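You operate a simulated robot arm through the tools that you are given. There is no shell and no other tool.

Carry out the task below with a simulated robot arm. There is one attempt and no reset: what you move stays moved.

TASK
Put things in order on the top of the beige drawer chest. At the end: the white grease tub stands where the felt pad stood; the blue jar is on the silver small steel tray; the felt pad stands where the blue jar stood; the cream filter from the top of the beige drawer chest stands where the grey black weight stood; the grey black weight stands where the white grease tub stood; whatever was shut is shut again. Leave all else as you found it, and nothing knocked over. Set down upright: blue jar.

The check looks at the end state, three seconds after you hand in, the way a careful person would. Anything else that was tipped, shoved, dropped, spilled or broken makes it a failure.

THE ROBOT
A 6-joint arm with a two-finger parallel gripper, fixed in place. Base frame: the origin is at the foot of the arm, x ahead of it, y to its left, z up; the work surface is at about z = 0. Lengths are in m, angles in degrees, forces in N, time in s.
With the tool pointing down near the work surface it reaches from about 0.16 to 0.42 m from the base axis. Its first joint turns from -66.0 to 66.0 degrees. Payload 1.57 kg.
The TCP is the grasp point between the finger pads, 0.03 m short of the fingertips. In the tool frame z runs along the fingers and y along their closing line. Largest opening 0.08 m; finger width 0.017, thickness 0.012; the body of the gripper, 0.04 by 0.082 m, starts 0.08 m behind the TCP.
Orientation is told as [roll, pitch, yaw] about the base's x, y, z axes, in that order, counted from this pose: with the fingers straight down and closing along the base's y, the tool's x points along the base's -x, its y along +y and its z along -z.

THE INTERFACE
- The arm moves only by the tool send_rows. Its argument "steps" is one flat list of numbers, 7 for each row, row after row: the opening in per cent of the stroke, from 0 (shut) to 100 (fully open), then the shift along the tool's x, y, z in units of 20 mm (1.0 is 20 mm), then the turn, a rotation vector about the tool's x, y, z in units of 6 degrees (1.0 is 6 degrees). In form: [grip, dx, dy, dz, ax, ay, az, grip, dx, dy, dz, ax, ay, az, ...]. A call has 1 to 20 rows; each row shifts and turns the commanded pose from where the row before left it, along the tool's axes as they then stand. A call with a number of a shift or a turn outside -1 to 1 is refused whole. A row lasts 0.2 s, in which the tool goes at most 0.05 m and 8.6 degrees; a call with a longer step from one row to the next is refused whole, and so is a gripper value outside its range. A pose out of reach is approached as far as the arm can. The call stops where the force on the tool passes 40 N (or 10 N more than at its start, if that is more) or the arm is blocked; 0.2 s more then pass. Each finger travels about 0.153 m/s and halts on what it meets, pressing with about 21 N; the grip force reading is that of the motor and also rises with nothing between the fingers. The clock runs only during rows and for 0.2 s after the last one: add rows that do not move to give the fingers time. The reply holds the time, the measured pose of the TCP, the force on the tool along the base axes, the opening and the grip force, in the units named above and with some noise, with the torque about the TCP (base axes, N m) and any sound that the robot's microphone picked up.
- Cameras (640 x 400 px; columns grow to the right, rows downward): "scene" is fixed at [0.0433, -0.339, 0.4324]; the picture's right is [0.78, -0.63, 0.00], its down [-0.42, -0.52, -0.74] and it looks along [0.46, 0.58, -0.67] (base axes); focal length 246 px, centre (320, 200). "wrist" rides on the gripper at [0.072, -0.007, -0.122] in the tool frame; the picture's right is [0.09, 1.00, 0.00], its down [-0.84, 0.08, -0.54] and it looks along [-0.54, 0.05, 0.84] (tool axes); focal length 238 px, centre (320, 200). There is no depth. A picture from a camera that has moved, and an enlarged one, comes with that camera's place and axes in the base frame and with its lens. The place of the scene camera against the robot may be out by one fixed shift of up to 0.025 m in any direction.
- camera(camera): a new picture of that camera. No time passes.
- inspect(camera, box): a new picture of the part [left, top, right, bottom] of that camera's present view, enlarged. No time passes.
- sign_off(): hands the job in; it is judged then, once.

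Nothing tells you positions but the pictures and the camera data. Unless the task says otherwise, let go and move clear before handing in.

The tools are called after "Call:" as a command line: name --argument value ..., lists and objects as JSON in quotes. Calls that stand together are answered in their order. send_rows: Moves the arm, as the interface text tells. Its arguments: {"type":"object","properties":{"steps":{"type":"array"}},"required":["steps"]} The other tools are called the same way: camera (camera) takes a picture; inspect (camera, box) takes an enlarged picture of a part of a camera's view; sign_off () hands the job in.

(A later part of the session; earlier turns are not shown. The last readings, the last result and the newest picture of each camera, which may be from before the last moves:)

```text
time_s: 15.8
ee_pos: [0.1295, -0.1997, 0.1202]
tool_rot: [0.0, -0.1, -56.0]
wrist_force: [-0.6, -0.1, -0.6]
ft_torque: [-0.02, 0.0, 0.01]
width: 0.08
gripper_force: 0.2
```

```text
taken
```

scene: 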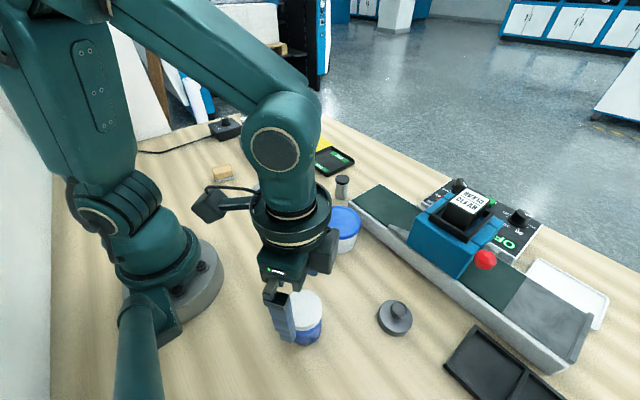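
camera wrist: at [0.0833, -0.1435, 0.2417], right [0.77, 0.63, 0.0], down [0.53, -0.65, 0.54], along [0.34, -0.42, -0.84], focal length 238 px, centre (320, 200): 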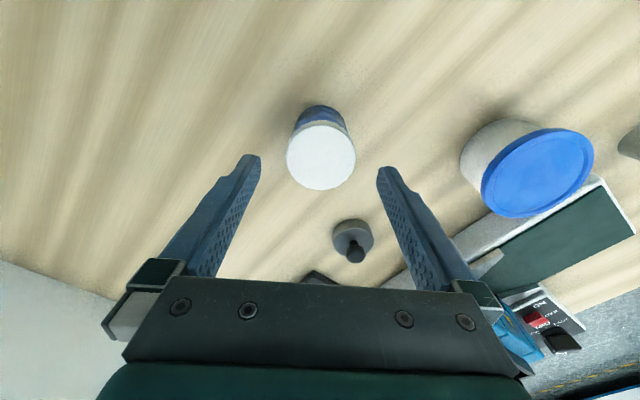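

The jar is centred between the fingers. I'll go down to 52 mm and close on it.

Call:
send_rows --steps '[100, 0, 0, 0.853, 0, 0, 0, 100, 0, 0, 0.853, 0, 0, 0, 100, 0, 0, 0.853, 0, 0, 0, 100, 0, 0, 0.853, 0, 0, 0, 100, 0, 0, 0, 0, 0, 0, 0, 0, 0, 0, 0, 0, 0, 0, 0, 0, 0, 0, 0, 0, 0, 0, 0, 0, 0, 0, 0]'

```text
time_s: 17.6
ee_pos: [0.1294, -0.2006, 0.0531]
tool_rot: [-0.1, 0.1, -56.0]
wrist_force: [-1.0, -0.2, 0.4]
ft_torque: [-0.02, 0.0, 0.0]
width: 0.053
gripper_force: 20.8
```

The jar is held at 53 mm width. I'll lift it straight up.

Call:
send_rows --steps '[0, 0, 0, -0.5, 0, 0, 0, 0, 0, 0, -0.9, 0, 0, 0, 0, 0, 0, -1, 0, 0, 0, 0, 0, 0, -1, 0, 0, 0, 0, 0, 0, -1, 0, 0, 0, 0, 0, 0, -1, 0, 0, 0, 0, 0, 0, -1, 0, 0, 0, 0, 0, 0, -1, 0, 0, 0, 0, 0, 0, 0, 0, 0, 0]'

Call:
camera --camera "wrist"

Call:
camera --camera "scene"

```text
time_s: 19.6
ee_pos: [0.1298, -0.1998, 0.199]
tool_rot: [0.0, 0.0, -56.0]
wrist_force: [0.2, 0.7, -1.9]
ft_torque: [0.0, 0.0, -0.03]
width: 0.0526
gripper_force: 21.3
```

```text
taken
camera wrist: at [0.0835, -0.143, 0.3214], right [0.77, 0.63, 0.0], down [0.53, -0.65, 0.54], along [0.34, -0.42, -0.84], focal length 238 px, centre (320, 200)
```

wrist: 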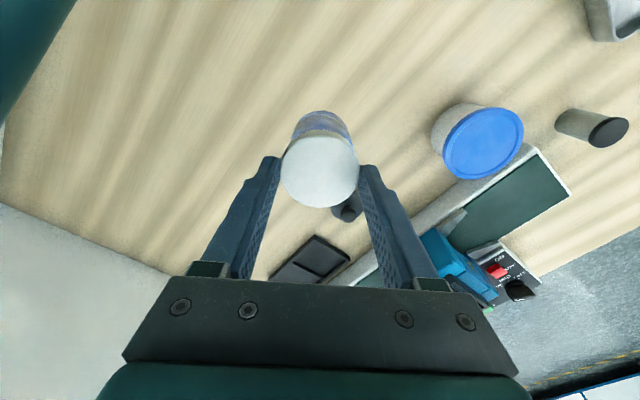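

```text
taken
```

scene: 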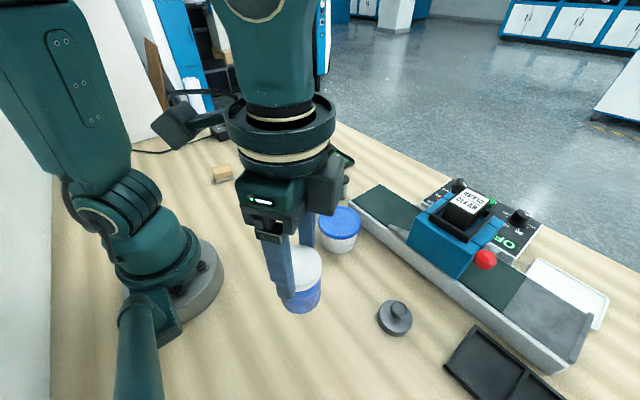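

The jar is held upright. Next I'll turn the tool back to yaw 0 and carry the jar over toward the tray to measure it.

Call:
send_rows --steps '[0, 0, 0, 0, 0, 0, -1, 0, 0, 0, 0, 0, 0, -1, 0, 0, 0, 0, 0, 0, -1, 0, 0, 0, 0, 0, 0, -1, 0, 0, 0, 0, 0, 0, -1, 0, 0, 0, 0, 0, 0, -1, 0, 0, 0, 0, 0, 0, -1, 0, 0, 0, 0, 0, 0, -1, 0, 0, 0, 0, 0, 0, -1, 0, 0, 0, 0, 0, 0, -0.333]'

Call:
send_rows --steps '[0, -0.27, 0.95, 0, 0, 0, 0, 0, -0.27, 0.95, 0, 0, 0, 0, 0, -0.27, 0.95, 0, 0, 0, 0, 0, -0.27, 0.95, 0, 0, 0, 0, 0, -0.27, 0.95, 0, 0, 0, 0, 0, -0.27, 0.95, 0, 0, 0, 0, 0, -0.27, 0.95, 0, 0, 0, 0, 0, -0.27, 0.95, 0, 0, 0, 0, 0, -0.27, 0.95, 0, 0, 0, 0, 0, -0.27, 0.95, 0, 0, 0, 0, 0, -0.27, 0.95, 0, 0, 0, 0, 0, -0.27, 0.95, 0, 0, 0, 0, 0, -0.27, 0.95, 0, 0, 0, 0, 0, -0.27, 0.95, 0, 0, 0, 0, 0, 0, 0, 0, 0, 0, 0]'

Call:
camera --camera "wrist"

Call:
inspect --camera "wrist" --box '[230, 30, 430, 155]'

```text
time_s: 21.8
ee_pos: [0.1309, -0.1995, 0.1991]
tool_rot: [0.0, 0.0, 0.1]
wrist_force: [-0.7, 1.1, -1.0]
ft_torque: [0.0, 0.0, -0.01]
width: 0.0524
gripper_force: 20.8
```

```text
time_s: 25.0
ee_pos: [0.2051, 0.0658, 0.2024]
tool_rot: [-0.1, 0.0, 0.1]
wrist_force: [0.3, 0.4, -1.5]
ft_torque: [0.01, 0.02, -0.02]
width: 0.0527
gripper_force: 21.1
```

```text
taken
camera wrist: at [0.132, 0.06, 0.3232], right [-0.09, 1.0, 0.0], down [0.84, 0.08, 0.54], along [0.54, 0.05, -0.84], focal length 238 px, centre (320, 200)
```

wrist: 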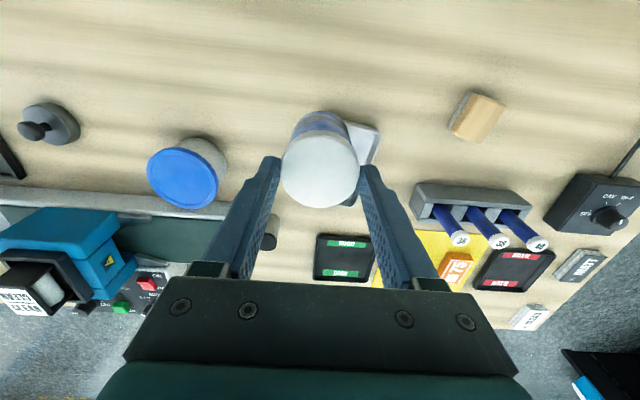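

```text
3.20 times, centred on (330, 92) of wrist
camera zoom: at [0.132, 0.06, 0.3232], right [-0.09, 1.0, 0.0], down [0.84, 0.08, 0.54], along [0.54, 0.05, -0.84], focal length 763 px, centre (288, 544)
```

zoom: 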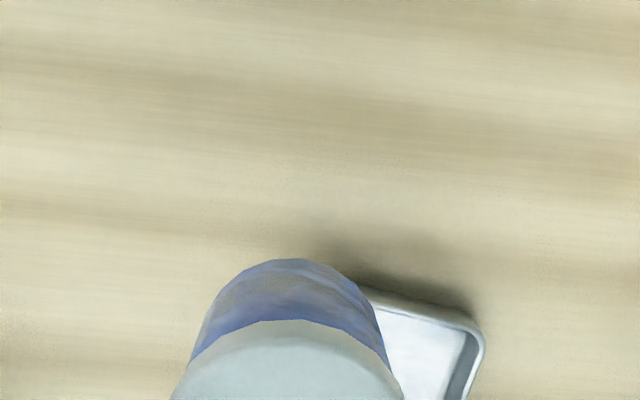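

The jar hides the tray from here, but earlier views put the tray centre near (0.267, 0.099), about 114 x 80 mm, with a rim of about 22 mm. I'll move over it and turn so the fingers close along its long side.

Call:
send_rows --steps '[0, -0.775, 0.415, 0, 0, 0, 0, 0, -0.775, 0.415, 0, 0, 0, 0, 0, -0.775, 0.415, 0, 0, 0, 0, 0, -0.775, 0.415, 0, 0, 0, 0, 0, 0, 0, 0, 0, 0, -1, 0, 0, 0, 0, 0, 0, -1, 0, 0, 0, 0, 0, 0, -1, 0, 0, 0, 0, 0, 0, -1, 0, 0, 0, 0, 0, 0, -1, 0, 0, 0, 0, 0, 0, -1, 0, 0, 0, 0, 0, 0, -1, 0, 0, 0, 0, 0, 0, -1, 0, 0, 0, 0, 0, 0, -1, 0, 0, 0, 0, 0, 0, -1, 0, 0, 0, 0, 0, 0, -1, 0, 0, 0, 0, 0, 0, -1, 0, 0, 0, 0, 0, 0, -1, 0, 0, 0, 0, 0, 0, -0.8, 0, 0, 0, 0, 0, 0, 0]'

Call:
camera --camera "wrist"

Call:
camera --camera "scene"

```text
time_s: 29.0
ee_pos: [0.2672, 0.1002, 0.201]
tool_rot: [-0.1, -0.1, 83.0]
wrist_force: [0.2, -0.1, -2.1]
ft_torque: [0.0, 0.0, -0.05]
width: 0.0527
gripper_force: 21.2
```

```text
taken
camera wrist: at [0.2642, 0.0273, 0.3219], right [-1.0, 0.03, 0.0], down [0.03, 0.84, 0.54], along [0.02, 0.54, -0.84], focal length 238 px, centre (320, 200)
```

wrist: 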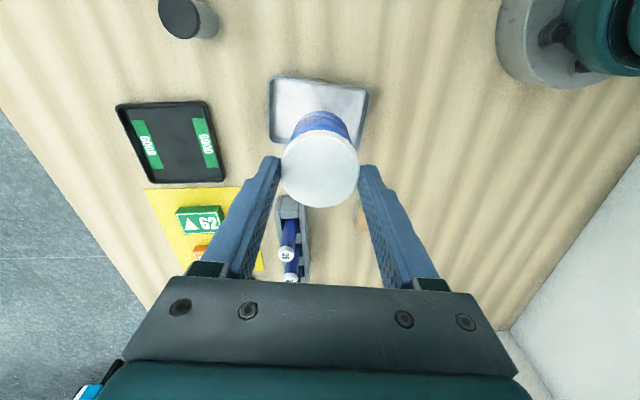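

```text
taken
```

scene: 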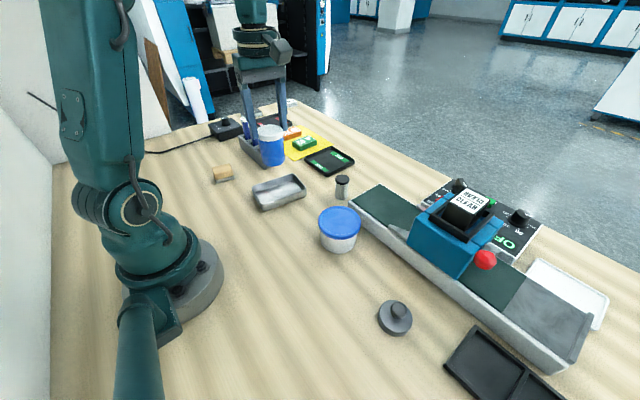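

The jar is above the tray. I'll zoom in to refine the tray's position before lowering.

Call:
inspect --camera "wrist" --box '[240, 60, 400, 160]'

Call:
inspect --camera "scene" --box '[230, 150, 330, 220]'

```text
4.00 times, centred on (320, 110) of wrist
camera zoom: at [0.2642, 0.0273, 0.3219], right [-1.0, 0.03, 0.0], down [0.03, 0.84, 0.54], along [0.02, 0.54, -0.84], focal length 953 px, centre (320, 560)
```

zoom: 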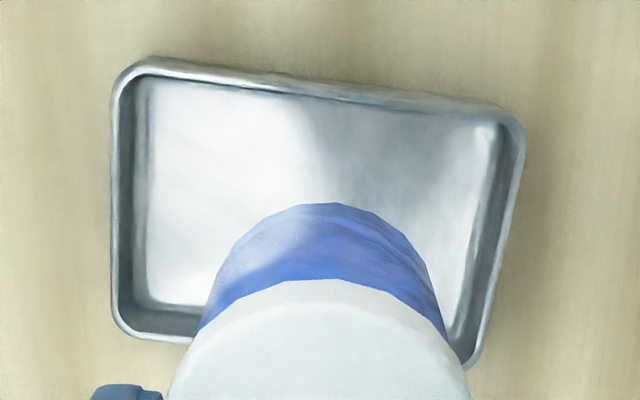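

```text
5.71 times, centred on (280, 185) of scene
camera zoom: at [0.0433, -0.339, 0.4324], right [0.78, -0.63, 0.0], down [-0.42, -0.52, -0.74], along [0.46, 0.58, -0.67], focal length 1407 px, centre (549, 286)
```

zoom: 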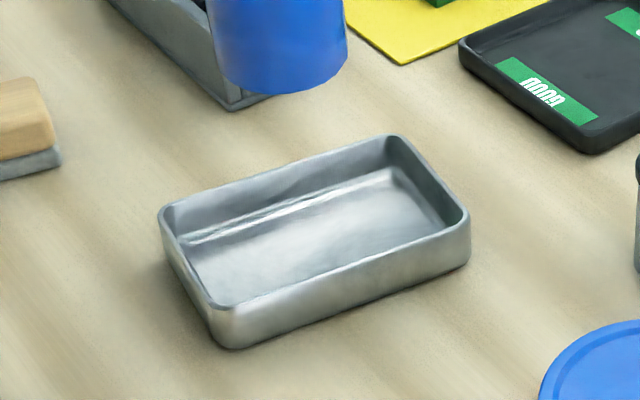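

The tray centre refines to (0.270, 0.099), so the jar is within 3 mm of it. I'll lower it to just above the tray floor.

Call:
send_rows --steps '[0, 0, -0.1, 1, 0, 0, 0, 0, 0, 0, 1, 0, 0, 0, 0, 0, 0, 1, 0, 0, 0, 0, 0, 0, 1, 0, 0, 0, 0, 0, 0, 1, 0, 0, 0, 0, 0, 0, 1, 0, 0, 0, 0, 0, 0, 0.5, 0, 0, 0, 0, 0, 0, 0.4, 0, 0, 0, 0, 0, 0, 0, 0, 0, 0]'

Call:
camera --camera "wrist"

Call:
inspect --camera "scene" --box '[220, 130, 340, 220]'

```text
time_s: 31.0
ee_pos: [0.2678, 0.1, 0.0623]
tool_rot: [0.1, 0.0, 82.8]
wrist_force: [0.4, 0.6, 17.3]
ft_torque: [0.03, -0.05, 0.0]
width: 0.0527
gripper_force: 21.3
```

```text
taken
camera wrist: at [0.2664, 0.0283, 0.1837], right [-1.0, 0.03, 0.0], down [0.03, 0.84, 0.54], along [0.02, 0.54, -0.84], focal length 238 px, centre (320, 200)
```

wrist: 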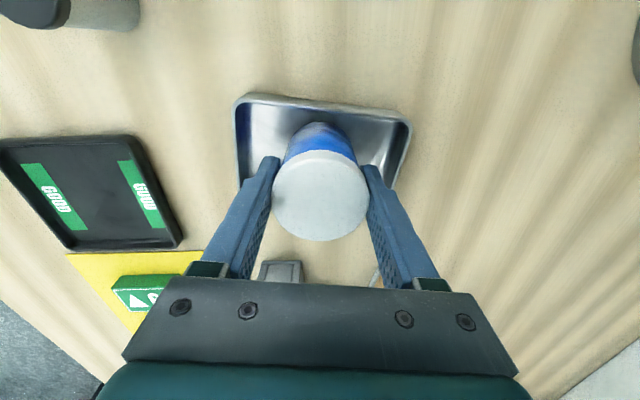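

```text
4.44 times, centred on (280, 175) of scene
camera zoom: at [0.0433, -0.3391, 0.4324], right [0.78, -0.63, 0.0], down [-0.42, -0.52, -0.74], along [0.46, 0.58, -0.67], focal length 1094 px, centre (498, 311)
```

zoom: 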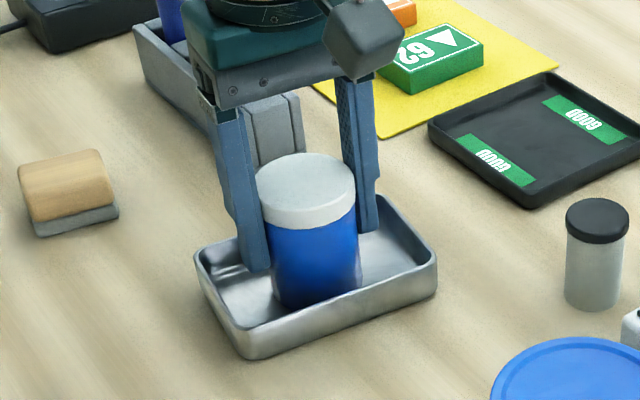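

The jar is resting squarely on the tray floor, with upward force and almost no torque. I'll open partway and rise straight up.

Call:
send_rows --steps '[70, 0, 0, 0, 0, 0, 0, 85, 0, 0, 0, 0, 0, 0, 85, 0, 0, 0, 0, 0, 0, 85, 0, 0, -0.5, 0, 0, 0, 85, 0, 0, -0.5, 0, 0, 0, 85, 0, 0, -1, 0, 0, 0, 85, 0, 0, -1, 0, 0, 0, 85, 0, 0, -1, 0, 0, 0, 85, 0, 0, -1, 0, 0, 0, 85, 0, 0, -1, 0, 0, 0, 85, 0, 0, -1, 0, 0, 0, 85, 0, 0, 0, 0, 0, 0]'

Call:
camera --camera "wrist"

Call:
inspect --camera "scene" --box '[220, 130, 340, 220]'

```text
time_s: 33.6
ee_pos: [0.2686, 0.1002, 0.2033]
tool_rot: [0.0, 0.1, 82.8]
wrist_force: [1.0, -0.2, -0.1]
ft_torque: [-0.01, 0.01, 0.0]
width: 0.068
gripper_force: 0.0
```

```text
taken
camera wrist: at [0.2665, 0.0282, 0.3248], right [-1.0, 0.03, 0.0], down [0.03, 0.84, 0.54], along [0.02, 0.54, -0.84], focal length 238 px, centre (320, 200)
```

wrist: 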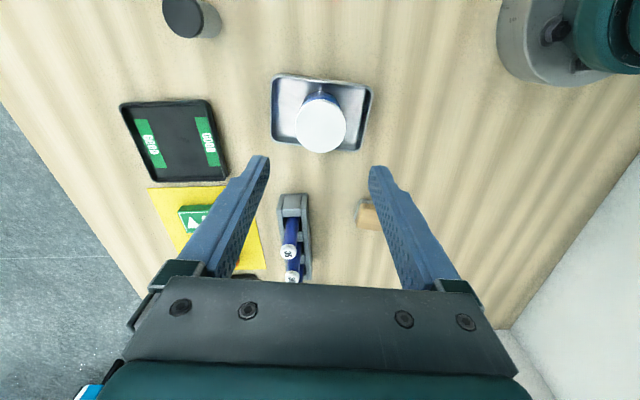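

```text
4.44 times, centred on (280, 175) of scene
camera zoom: at [0.0433, -0.339, 0.4324], right [0.78, -0.63, 0.0], down [-0.42, -0.52, -0.74], along [0.46, 0.58, -0.67], focal length 1094 px, centre (498, 311)
```

zoom: 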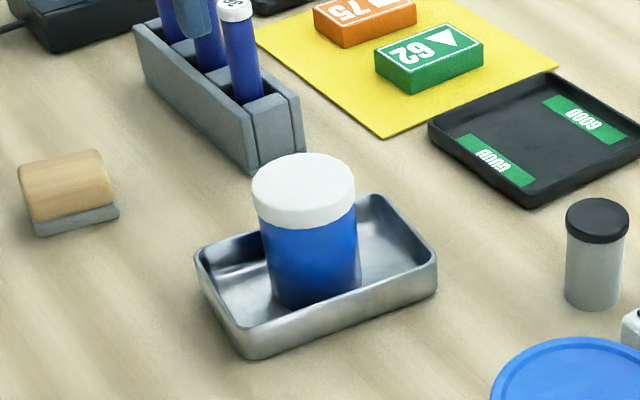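

The jar stands upright in the tray. Next is the felt pad, so I'll move to view it.

Call:
send_rows --steps '[100, -0.5, 0.888, 0, 0, 0, 0, 100, -0.5, 0.888, 0, 0, 0, 0, 100, -0.5, 0.888, 0, 0, 0, 0, 100, -0.5, 0.888, 0, 0, 0, 0, 100, -0.5, 0.888, 0, 0, 0, 0, 100, -0.5, 0.888, 0, 0, 0, 0, 100, -0.5, 0.888, 0, 0, 0, 0, 100, -0.5, 0.888, 0, 0, 0, 0, 100, 0, 0, 0, 0, 0, 1, 100, 0, 0, 0, 0, 0, 1, 100, 0, 0, 0, 0, 0, 1, 100, 0, 0, 0, 0, 0, 1, 100, 0, 0, 0, 0, 0, 0.63, 100, 0, 0, 0, 0, 0, 0]'

Call:
camera --camera "wrist"

Call:
inspect --camera "wrist" --box '[250, 90, 390, 180]'

```text
time_s: 36.6
ee_pos: [0.1415, 0.1945, 0.2028]
tool_rot: [0.1, 0.0, 55.0]
wrist_force: [0.1, -0.9, -0.1]
ft_torque: [-0.01, 0.02, 0.0]
width: 0.0798
gripper_force: 0.0
out of reach, approached as far as the arm can: row 8
```

```text
taken
camera wrist: at [0.1059, 0.1321, 0.3245], right [-0.87, 0.5, 0.0], down [0.42, 0.73, 0.54], along [0.27, 0.47, -0.84], focal length 238 px, centre (320, 200)
```

wrist: 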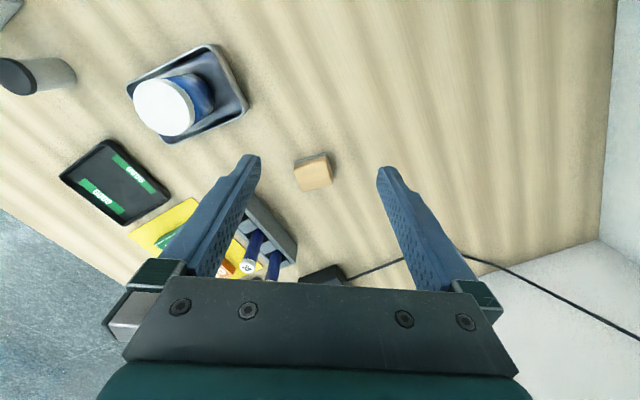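

```text
4.44 times, centred on (320, 135) of wrist
camera zoom: at [0.1059, 0.1321, 0.3245], right [-0.87, 0.5, 0.0], down [0.42, 0.73, 0.54], along [0.27, 0.47, -0.84], focal length 1059 px, centre (320, 489)
```

zoom: 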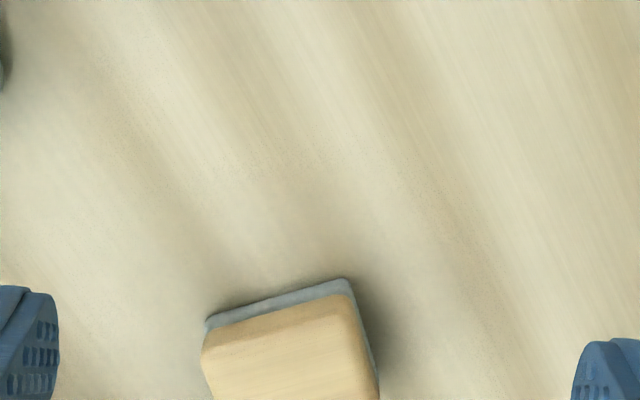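

The pad is in view between the fingers. I'll zoom in for its position and angle.

Call:
inspect --camera "wrist" --box '[270, 140, 360, 200]'

Call:
inspect --camera "scene" --box '[195, 150, 255, 195]'

```text
6.67 times, centred on (315, 170) of wrist
camera zoom: at [0.1059, 0.1321, 0.3245], right [-0.87, 0.5, 0.0], down [0.42, 0.73, 0.54], along [0.27, 0.47, -0.84], focal length 1589 px, centre (353, 400)
```

zoom: 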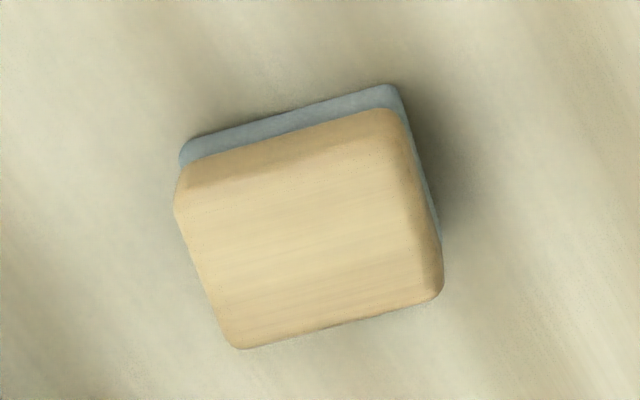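

```text
8.89 times, centred on (225, 172) of scene
camera zoom: at [0.0433, -0.339, 0.4324], right [0.78, -0.63, 0.0], down [-0.42, -0.52, -0.74], along [0.46, 0.58, -0.67], focal length 2189 px, centre (1164, 444)
```

zoom: 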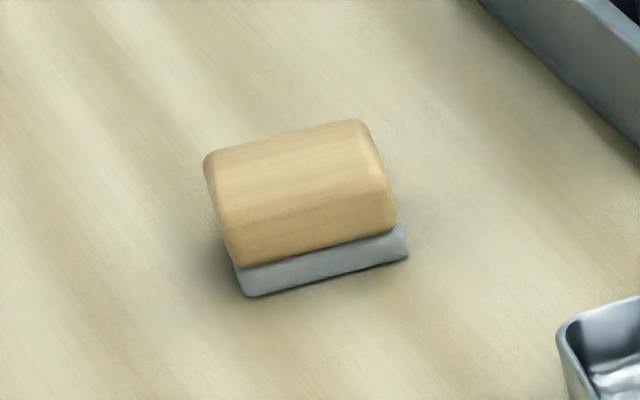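

The pad is about 52 x 42 mm, centred near (0.190, 0.263), with its long side near -10 degrees. I'll move above it, turn to yaw 79.5 and check again from lower.

Call:
send_rows --steps '[100, -0.846, -0.01, 0, 0, 0, 0, 100, -0.846, -0.01, 0, 0, 0, 0, 100, -0.846, 0, 0, 0, 0, 0, 100, -0.846, 0, 0, 0, 0, 0, 100, -0.846, 0, 0, 0, 0, 0, 100, 0, 0, 0, 0, 0, -1, 100, 0, 0, 0, 0, 0, -1, 100, 0, 0, 0, 0, 0, -1, 100, 0, 0, 0, 0, 0, -1, 100, 0, 0, 0.9, 0, 0, -0.08, 100, 0, 0, 0.9, 0, 0, 0, 100, 0, 0, 0.9, 0, 0, 0, 100, 0, 0, 0.9, 0, 0, 0, 100, 0, 0, 0.9, 0, 0, 0, 100, 0, 0, 0, 0, 0, 0]'

Call:
camera --camera "wrist"

Call:
inspect --camera "wrist" --box '[260, 100, 380, 180]'

```text
time_s: 39.8
ee_pos: [0.1906, 0.2625, 0.1098]
tool_rot: [0.0, 0.1, 79.5]
wrist_force: [0.5, -0.3, -0.1]
ft_torque: [0.0, 0.0, 0.0]
width: 0.08
gripper_force: 0.0
```

```text
taken
camera wrist: at [0.1832, 0.1914, 0.2322], right [-1.0, 0.09, 0.0], down [0.08, 0.84, 0.54], along [0.05, 0.54, -0.84], focal length 238 px, centre (320, 200)
```

wrist: 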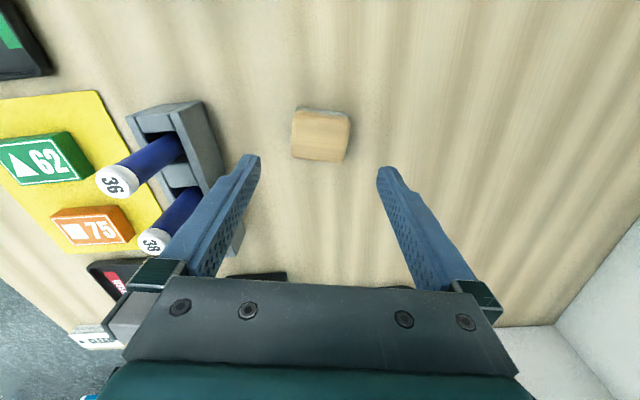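

```text
5.00 times, centred on (320, 140) of wrist
camera zoom: at [0.1832, 0.1914, 0.2322], right [-1.0, 0.09, 0.0], down [0.08, 0.84, 0.54], along [0.05, 0.54, -0.84], focal length 1192 px, centre (320, 500)
```

zoom: 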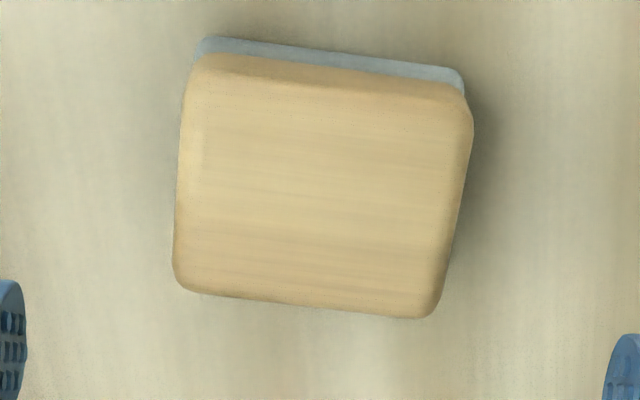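

The pad is centred under the gripper near (0.1895, 0.2615) and the pen rack is clear of the fingers. I'll descend to 36 mm and close.

Call:
send_rows --steps '[100, 0, 0, 0.92, 0, 0, 0, 100, 0, 0, 0.92, 0, 0, 0, 100, 0, 0, 0.92, 0, 0, 0, 100, 0, 0, 0.92, 0, 0, 0, 100, 0, 0, 0, 0, 0, 0, 0, 0, 0, 0, 0, 0, 0, 0, 0, 0, 0, 0, 0, 0, 0, 0, 0, 0, 0, 0, 0]'

Call:
camera --camera "wrist"

Call:
inspect --camera "scene" --box '[180, 110, 300, 200]'

```text
time_s: 41.6
ee_pos: [0.1899, 0.2627, 0.038]
tool_rot: [0.0, 0.0, 79.6]
wrist_force: [1.3, 0.1, 0.6]
ft_torque: [0.0, -0.02, -0.04]
width: 0.05
gripper_force: 20.7
```

```text
taken
camera wrist: at [0.1842, 0.192, 0.1599], right [-1.0, 0.09, 0.0], down [0.08, 0.84, 0.54], along [0.05, 0.54, -0.84], focal length 238 px, centre (320, 200)
```

wrist: 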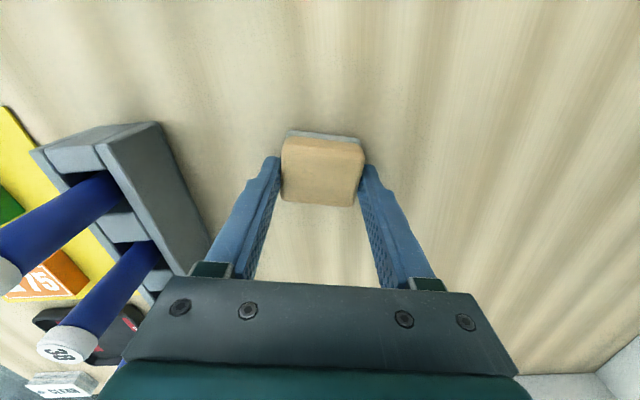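

```text
4.44 times, centred on (240, 155) of scene
camera zoom: at [0.0433, -0.339, 0.4324], right [0.78, -0.63, 0.0], down [-0.42, -0.52, -0.74], along [0.46, 0.58, -0.67], focal length 1094 px, centre (676, 400)
```

zoom: 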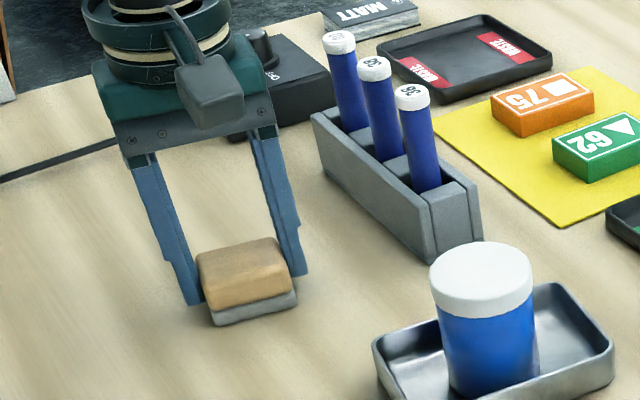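

The pad is gripped at 50 mm. I'll lift it clear and bring it back toward the centre.

Call:
send_rows --steps '[0, 0, 0, -0.5, 0, 0, 0, 0, 0, 0, -0.75, 0, 0, 0, 0, 0, 0, -1, 0, 0, 0, 0, 0, 0, -1, 0, 0, 0, 0, 0, 0, -1, 0, 0, 0, 0, 0, 0, -1, 0, 0, 0, 0, 0, 0, -1, 0, 0, 0, 0, 0, 0, -1, 0, 0, 0, 0, 0, 0, -1, 0, 0, 0, 0, 0, 0, 0, 0, 0, 0]'

Call:
send_rows --steps '[0, 0.987, -0.222, 0, 0, 0, 0, 0, 0.987, -0.222, 0, 0, 0, 0, 0, 0.987, -0.222, 0, 0, 0, 0, 0, 0.987, -0.222, 0, 0, 0, 0, 0, 0.987, -0.222, 0, 0, 0, 0, 0, 0.987, -0.222, 0, 0, 0, 0, 0, 0.987, -0.222, 0, 0, 0, 0, 0, 0.987, -0.222, 0, 0, 0, 0, 0, 0.987, -0.222, 0, 0, 0, 0, 0, 0.987, -0.222, 0, 0, 0, 0, 0, 0.987, -0.222, 0, 0, 0, 0, 0, 0.987, -0.222, 0, 0, 0, 0, 0, 0.987, -0.222, 0, 0, 0, 0]'

Call:
send_rows --steps '[0, 0, 0, 0, 0, 0, 1, 0, 0, 0, 0, 0, 0, 1, 0, 0, 0, 0, 0, 0, 1, 0, 0, 0, 0, 0, 0, 1, 0, 0, 0, 0, 0, 0, 1, 0, 0, 0, 0, 0, 0, 1, 0, 0, 0, 0, 0, 0, 1, 0, 0, 0, 0, 0, 0, 1, 0, 0, 0, 0, 0, 0, 1, 0, 0, 0, 0, 0, 0, 1, 0, 0, 0, 0, 0, 0, 1, 0, 0, 0, 0, 0, 0, 1, 0, 0, 0, 0, 0, 0, 1, 0, 0, 0, 0, 0, 0, 0.25]'

Call:
camera --camera "wrist"

Call:
camera --camera "scene"

```text
time_s: 43.8
ee_pos: [0.1902, 0.2639, 0.2028]
tool_rot: [0.0, -0.1, 79.5]
wrist_force: [0.0, 0.2, -1.0]
ft_torque: [0.0, -0.03, -0.03]
width: 0.0496
gripper_force: 21.2
```

```text
time_s: 46.6
ee_pos: [0.199, 0.0004, 0.2032]
tool_rot: [0.0, 0.0, 79.5]
wrist_force: [-0.5, -0.6, -0.3]
ft_torque: [-0.03, -0.01, 0.01]
width: 0.0496
gripper_force: 21.3
```

```text
time_s: 49.6
ee_pos: [0.2011, 0.0004, 0.204]
tool_rot: [-0.1, 0.0, -0.1]
wrist_force: [0.0, -1.1, -0.3]
ft_torque: [0.03, 0.02, -0.01]
width: 0.0496
gripper_force: 21.5
```

```text
taken
camera wrist: at [0.1279, -0.0053, 0.3257], right [-0.09, 1.0, 0.0], down [0.84, 0.08, 0.54], along [0.54, 0.05, -0.84], focal length 238 px, centre (320, 200)
```

wrist: 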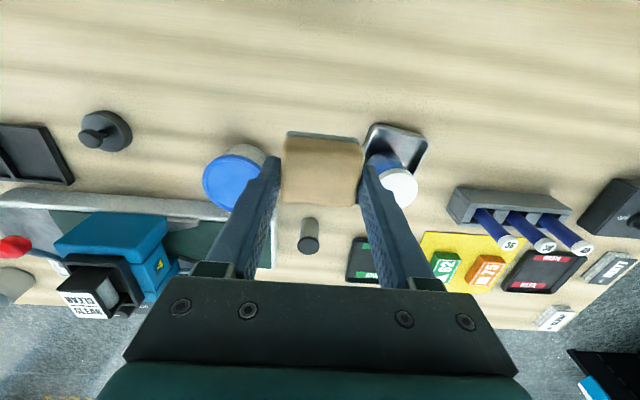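

```text
taken
```

scene: 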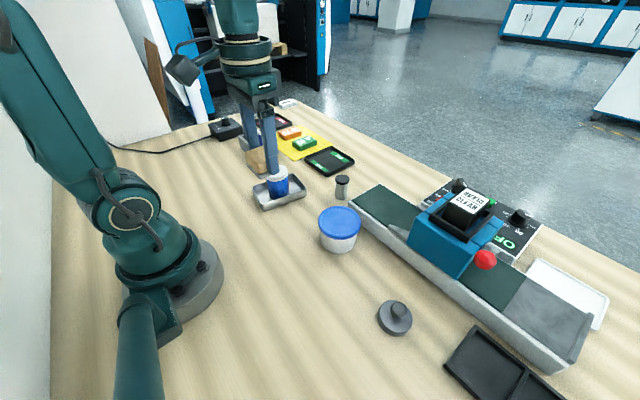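

The pad is held level. Next I'll carry it to the jar's old spot at (0.129, -0.200) and turn to a comfortable yaw.

Call:
send_rows --steps '[0, 0.327, -0.913, 0, 0, 0, 0, 0, 0.327, -0.913, 0, 0, 0, 0, 0, 0.327, -0.913, 0, 0, 0, 0, 0, 0.327, -0.913, 0, 0, 0, 0, 0, 0.327, -0.913, 0, 0, 0, 0, 0, 0.327, -0.913, 0, 0, 0, 0, 0, 0.327, -0.913, 0, 0, 0, 0, 0, 0.327, -0.913, 0, 0, 0, 0, 0, 0.327, -0.913, 0, 0, 0, 0, 0, 0.327, -0.913, 0, 0, 0, 0, 0, 0.327, -0.913, 0, 0, 0, 0, 0, 0, 0, 0, 0, 0, 1, 0, 0, 0, 0, 0, 0, 1, 0, 0, 0, 0, 0, 0, 1, 0, 0, 0, 0, 0, 0, 1, 0, 0, 0, 0, 0, 0, 1, 0, 0, 0, 0, 0, 0, 1, 0, 0, 0, 0, 0, 0, 1, 0, 0, 0, 0, 0, 0, 1, 0, 0, 0, 0, 0, 0, 0]'

```text
time_s: 53.8
ee_pos: [0.127, -0.201, 0.2037]
tool_rot: [0.1, -0.1, -48.1]
wrist_force: [-1.0, 0.0, -0.7]
ft_torque: [0.0, -0.02, 0.0]
width: 0.0496
gripper_force: 21.1
```

I'm over the spot. I'll lower the pad to just above the surface, with a 3 mm position correction.

Call:
send_rows --steps '[0, -0.1, 0.11, 1, 0, 0, 0, 0, 0, 0, 1, 0, 0, 0, 0, 0, 0, 1, 0, 0, 0, 0, 0, 0, 1, 0, 0, 0, 0, 0, 0, 1, 0, 0, 0, 0, 0, 0, 1, 0, 0, 0, 0, 0, 0, 1, 0, 0, 0, 0, 0, 0, 0.7, 0, 0, 0, 0, 0, 0, 0.4, 0, 0, 0, 0, 0, 0, 0, 0, 0, 0]'

Call:
inspect --camera "scene" --box '[240, 270, 360, 360]'

```text
time_s: 56.0
ee_pos: [0.13, -0.2008, 0.0417]
tool_rot: [0.0, 0.0, -48.0]
wrist_force: [0.0, -0.7, -0.6]
ft_torque: [0.01, -0.02, -0.02]
width: 0.0495
gripper_force: 20.7
```

```text
4.44 times, centred on (300, 315) of scene
camera zoom: at [0.0433, -0.339, 0.4324], right [0.78, -0.63, 0.0], down [-0.42, -0.52, -0.74], along [0.46, 0.58, -0.67], focal length 1094 px, centre (409, -311)
```

zoom: 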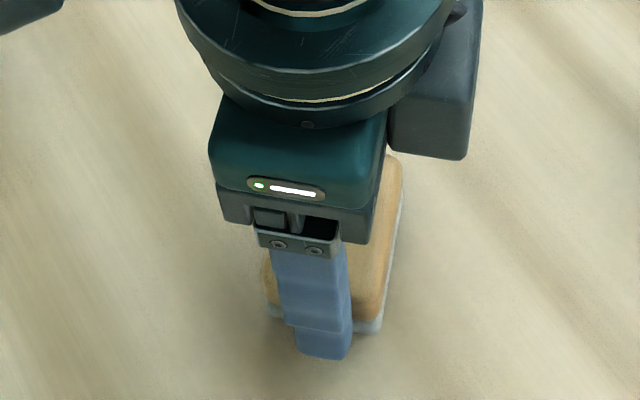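

The pad is still a few millimetres up. I'll ease it down in 1 mm steps.

Call:
send_rows --steps '[0, 0, 0, 0.05, 0, 0, 0, 0, 0, 0, 0.05, 0, 0, 0, 0, 0, 0, 0, 0, 0, 0]'

```text
time_s: 56.8
ee_pos: [0.1307, -0.1999, 0.0407]
tool_rot: [0.0, 0.1, -47.9]
wrist_force: [0.5, 0.0, -0.9]
ft_torque: [-0.02, 0.03, -0.01]
width: 0.0497
gripper_force: 20.6
```

Call:
send_rows --steps '[0, 0, 0, 0.05, 0, 0, 0, 0, 0, 0, 0.05, 0, 0, 0, 0, 0, 0, 0, 0, 0, 0]'

```text
time_s: 57.6
ee_pos: [0.1312, -0.2008, 0.0378]
tool_rot: [-0.1, 0.0, -48.1]
wrist_force: [-0.1, -0.2, -0.7]
ft_torque: [0.0, 0.03, -0.01]
width: 0.0493
gripper_force: 20.6
```

Call:
send_rows --steps '[0, 0, 0, 0.05, 0, 0, 0, 0, 0, 0, 0, 0, 0, 0]'

```text
time_s: 58.2
ee_pos: [0.1327, -0.2016, 0.0365]
tool_rot: [0.0, -0.2, -48.0]
wrist_force: [-4.1, 0.6, 22.2]
ft_torque: [0.02, 0.11, -0.03]
width: 0.0497
gripper_force: 20.8
```

The pad is touching the surface. I'll open and rise straight up.

Call:
send_rows --steps '[0, 0, 0, -0.02, 0, 0, 0, 75, 0, 0, 0, 0, 0, 0, 100, 0, 0, 0, 0, 0, 0, 100, 0, 0, 0, 0, 0, 0, 100, 0, 0, -0.5, 0, 0, 0, 100, 0, 0, -0.8, 0, 0, 0, 100, 0, 0, -1, 0, 0, 0, 100, 0, 0, -1, 0, 0, 0, 100, 0, 0, -1, 0, 0, 0, 100, 0, 0, -1, 0, 0, 0, 100, 0, 0, -1, 0, 0, 0, 100, 0, 0, -1, 0, 0, 0, 100, 0, 0, -1, 0, 0, 0, 100, 0, 0, 0, 0, 0, 0]'

Call:
camera --camera "wrist"

Call:
camera --camera "scene"

```text
time_s: 61.2
ee_pos: [0.1309, -0.2002, 0.2029]
tool_rot: [0.0, 0.1, -48.0]
wrist_force: [0.4, -0.2, 0.9]
ft_torque: [0.02, 0.0, -0.03]
width: 0.0802
gripper_force: 0.1
```

```text
taken
camera wrist: at [0.0785, -0.1502, 0.324], right [0.68, 0.73, 0.0], down [0.62, -0.57, 0.54], along [0.4, -0.37, -0.84], focal length 238 px, centre (320, 200)
```

wrist: 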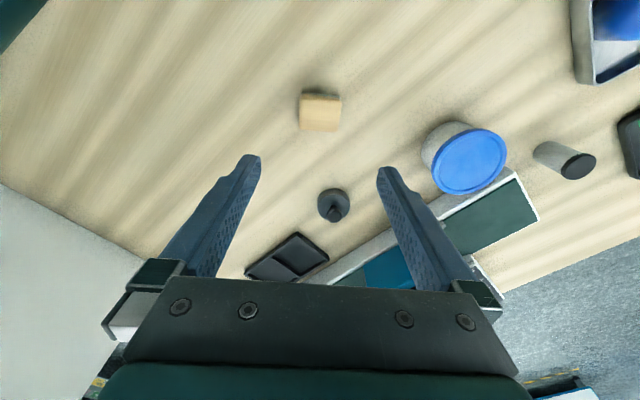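

```text
taken
```

scene: 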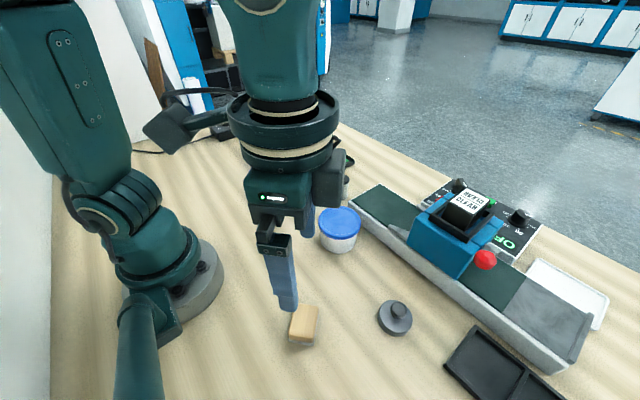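

The pad stands at the jar's old spot. The tub is next, and its lid may be wider than the opening, so I'll take a close look from low and near.

Call:
send_rows --steps '[100, 0.434, 0.949, 0.593, 0, 0, 0, 100, 0.434, 0.949, 0.593, 0, 0, 0, 100, 0.434, 0.949, 0.593, 0, 0, 0, 100, 0.434, 0.949, 0.593, 0, 0, 0, 100, 0.434, 0.949, 0.593, 0, 0, 0, 100, 0.434, 0.949, 0.593, 0, 0, 0, 100, 0.434, 0.949, 0.593, 0, 0, 0, 100, 0, 0, 0, 0, 0, -0.953, 100, 0, 0, 0, 0, 0, -0.953, 100, 0, 0, 0, 0, 0, -0.953, 100, 0, 0, 0, 0, 0, -0.953, 100, 0, 0, 0, 0, 0, -0.953, 100, 0, 0, 0, 0, 0, 0]'

Call:
camera --camera "wrist"

Call:
inspect --camera "wrist" --box '[250, 130, 390, 220]'

```text
time_s: 64.0
ee_pos: [0.1884, -0.0671, 0.1191]
tool_rot: [-0.1, 0.0, -19.3]
wrist_force: [0.2, 1.1, -0.8]
ft_torque: [-0.03, -0.01, 0.02]
width: 0.0801
gripper_force: 0.1
```

```text
taken
camera wrist: at [0.1199, -0.0483, 0.2408], right [0.24, 0.97, 0.0], down [0.82, -0.2, 0.54], along [0.53, -0.13, -0.84], focal length 238 px, centre (320, 200)
```

wrist: 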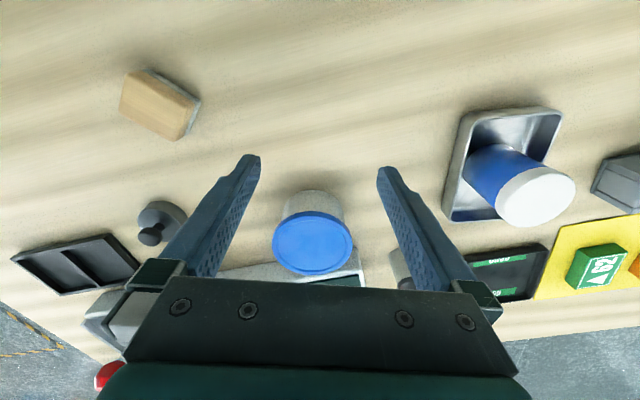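

```text
4.44 times, centred on (320, 175) of wrist
camera zoom: at [0.1199, -0.0483, 0.2408], right [0.24, 0.97, 0.0], down [0.82, -0.2, 0.54], along [0.53, -0.13, -0.84], focal length 1059 px, centre (320, 311)
```

zoom: 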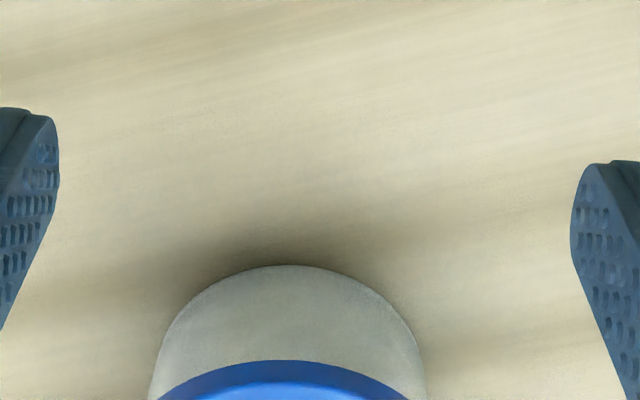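

Call:
inspect --camera "wrist" --box '[250, 180, 370, 285]'

Call:
inspect --camera "scene" --box '[300, 190, 400, 265]'

```text
3.81 times, centred on (310, 232) of wrist
camera zoom: at [0.1199, -0.0483, 0.2408], right [0.24, 0.97, 0.0], down [0.82, -0.2, 0.54], along [0.53, -0.13, -0.84], focal length 908 px, centre (358, 76)
```

zoom: 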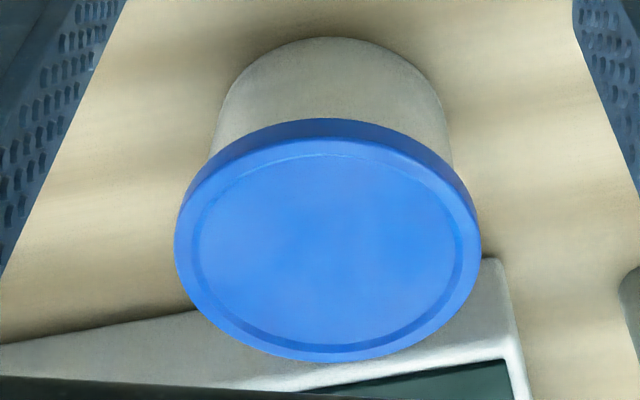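

```text
5.33 times, centred on (350, 228) of scene
camera zoom: at [0.0433, -0.339, 0.4324], right [0.78, -0.63, 0.0], down [-0.42, -0.52, -0.74], along [0.46, 0.58, -0.67], focal length 1313 px, centre (160, 53)
```

zoom: 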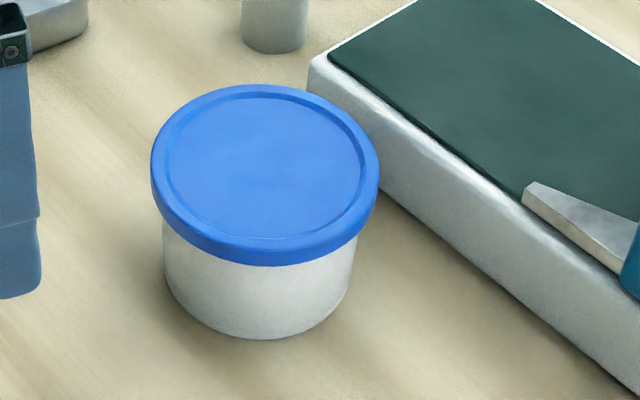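

The lid is about 80 mm across by a scale corrected from the two earlier grips, so a full-diameter grip won't fit. I can instead grip it on a slightly offset chord from the conveyor side. First I'll line up above it for a precise fix.

Call:
send_rows --steps '[100, 0, 0, -1, 0, 0, 0, 100, 0, 0, 0, 0, 0, -0.804, 100, 0, 0, 0, 0, 0, -0.804, 100, 0, 0, 0, 0, 0, -0.804, 100, 0, 0, 0, 0, 0, -0.804, 100, -0.847, -0.274, 0, 0, 0, 0, 100, -0.847, -0.274, 0, 0, 0, 0, 100, -0.847, -0.274, 0, 0, 0, 0, 100, -0.847, -0.274, 0, 0, 0, 0, 100, -0.847, -0.274, 0, 0, 0, 0, 100, -0.847, -0.274, 0, 0, 0, 0, 100, 0, 0, 0, 0, 0, 0]'

Call:
camera --camera "wrist"

Call:
inspect --camera "wrist" --box '[240, 90, 400, 190]'

```text
time_s: 66.6
ee_pos: [0.2912, -0.0989, 0.1397]
tool_rot: [-0.1, 0.1, 0.0]
wrist_force: [-0.2, -0.4, 0.0]
ft_torque: [-0.01, 0.02, 0.02]
width: 0.08
gripper_force: 0.0
```

```text
taken
camera wrist: at [0.2191, -0.1049, 0.2613], right [-0.09, 1.0, 0.0], down [0.84, 0.08, 0.54], along [0.54, 0.05, -0.84], focal length 238 px, centre (320, 200)
```

wrist: 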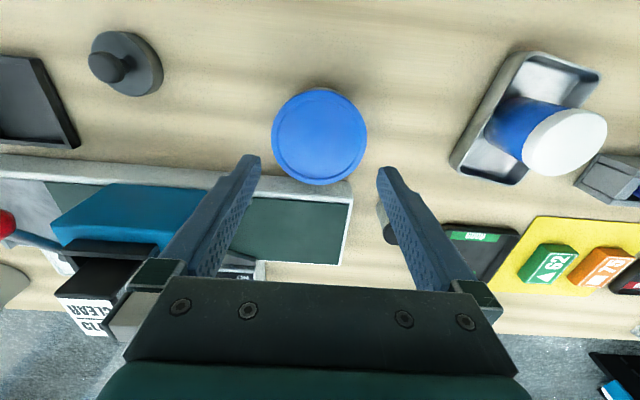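

```text
4.00 times, centred on (320, 140) of wrist
camera zoom: at [0.2191, -0.1049, 0.2613], right [-0.09, 1.0, 0.0], down [0.84, 0.08, 0.54], along [0.54, 0.05, -0.84], focal length 953 px, centre (320, 440)
```

zoom: 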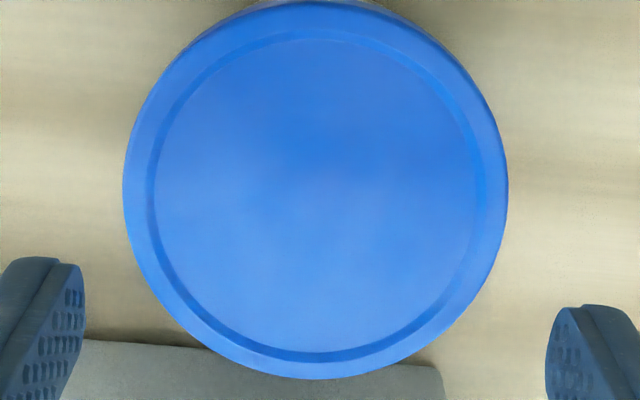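

From the held-jar images, the jar slipped a little in the grip before settling, so pad friction is modest and a chord grip on the lid is risky. I'll tilt the fingers forward and grip the tub's body under the lid's overhang instead, testing the tilt in free space first.

Call:
send_rows --steps '[100, 0.855, 0.272, -0.083, 0, 0, 0, 100, 0.855, 0.272, -0.083, 0, 0, 0, 100, 0.855, 0.272, -0.083, 0, 0, 0, 100, 0.855, 0.272, -0.083, 0, 0, 0, 100, 0.855, 0.272, -0.083, 0, 0, 0, 100, 0.855, 0.272, -0.083, 0, 0, 0, 100, 0, 0, 0, 0, 0, 0.808, 100, 0, 0, 0, 0, 0, 0.808, 100, 0, 0, 0, 0, 0, 0.808, 100, 0, 0, 0, 0, 0, 0.808, 100, 0, 0, 0, 0, -1, 0, 100, 0, 0, 0, 0, -1, 0, 100, 0, 0, 0, 0, -1, 0, 100, 0, 0, 0, 0, -1, 0, 100, 0, 0, 0, 0, -1, 0, 100, 0, 0, 0, 0, 0, 0]'

Call:
camera --camera "scene"

Call:
camera --camera "wrist"

```text
time_s: 70.0
ee_pos: [0.2002, -0.0773, 0.1695]
tool_rot: [0.1, -30.0, -19.5]
wrist_force: [0.2, 0.1, 0.4]
ft_torque: [0.0, -0.01, 0.0]
width: 0.0799
gripper_force: 0.0
out of reach, approached as far as the arm can: row 15
```

```text
taken
```

scene: 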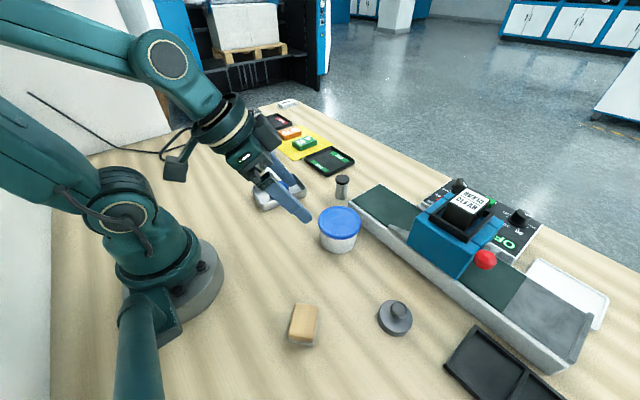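

```text
taken
camera wrist: at [0.0811, -0.0418, 0.2381], right [0.26, 0.97, -0.04], down [0.45, -0.08, 0.89], along [0.85, -0.25, -0.46], focal length 238 px, centre (320, 200)
```

wrist: 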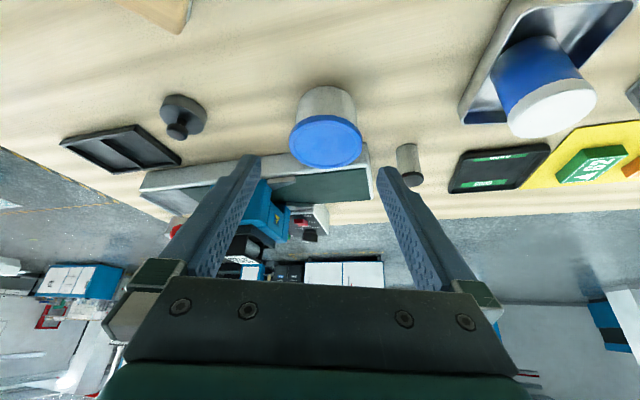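

The 30° tilt works but needs slightly more radius. I'll move forward a bit, correct the lateral offset and tilt to 50° while still high.

Call:
send_rows --steps '[100, -0.823, 0.17, 0.475, 0, 0, 0, 100, -0.823, 0.17, 0.475, 0, 0, 0, 100, 0, 0, 0, 0, -0.833, 0, 100, 0, 0, 0, 0, -0.833, 0, 100, 0, 0, 0, 0, -0.833, 0, 100, 0, 0, 0, 0, -0.833, 0, 100, 0, 0, 0, 0, 0, 0]'

Call:
camera --camera "wrist"

Call:
camera --camera "scene"

```text
time_s: 71.6
ee_pos: [0.2515, -0.1219, 0.2092]
tool_rot: [0.2, -50.0, -19.6]
wrist_force: [-0.6, -0.6, 0.9]
ft_torque: [0.01, -0.01, 0.0]
width: 0.0804
gripper_force: 0.0
out of reach, approached as far as the arm can: row 4, 5, 6
```

```text
taken
camera wrist: at [0.1171, -0.0814, 0.2328], right [0.27, 0.96, -0.07], down [0.14, 0.03, 0.99], along [0.95, -0.28, -0.13], focal length 238 px, centre (320, 200)
```

wrist: 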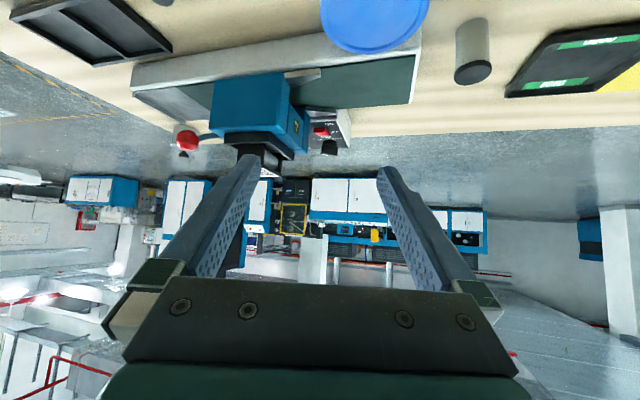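

```text
taken
```

scene: 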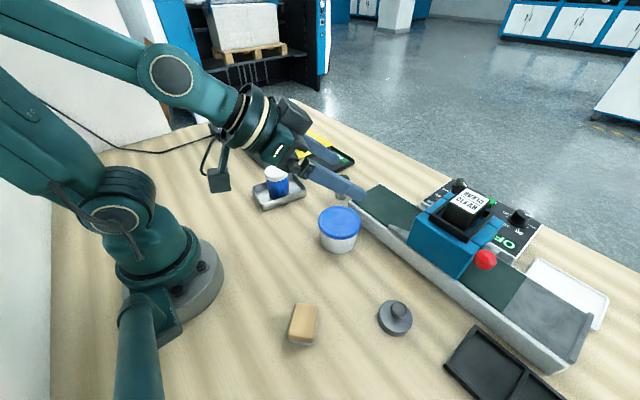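

The 50° tilt in the radial plane hits an arm limit. Swinging the approach sideways should free the wrist, so I'll rotate the tilted tool about the vertical while high and see if that pose is reachable.

Call:
send_rows --steps '[100, 0, 0, 0, -0.766, 0, -0.643, 100, 0, 0, 0, -0.766, 0, -0.643, 100, 0, 0, 0, -0.766, 0, -0.643, 100, 0, 0, 0, -0.766, 0, -0.643, 100, 0, 0, 0, -0.766, 0, -0.643, 100, 0, 0, 0, -0.766, 0, -0.643, 100, 0, 0, 0, -0.766, 0, -0.643, 100, 0, 0, 0, -0.766, 0, -0.643, 100, 0, 0, 0, 0, 0, 0]'

Call:
camera --camera "scene"

```text
time_s: 73.6
ee_pos: [0.2387, -0.1279, 0.1986]
tool_rot: [2.5, -46.8, 20.1]
wrist_force: [-0.2, -0.3, -0.1]
ft_torque: [0.0, -0.02, 0.01]
width: 0.0798
gripper_force: 0.1
out of reach, approached as far as the arm can: row 1, 2
```

```text
taken
```

scene: 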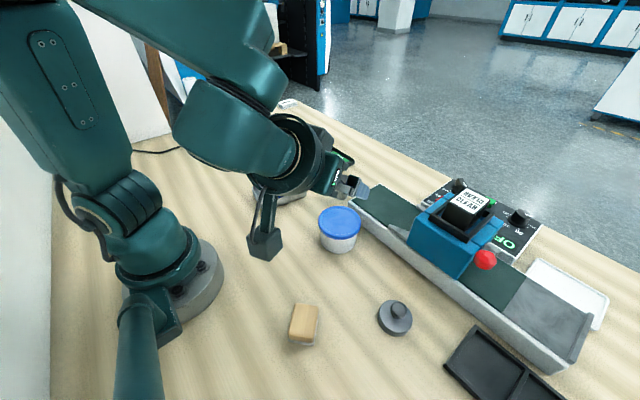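

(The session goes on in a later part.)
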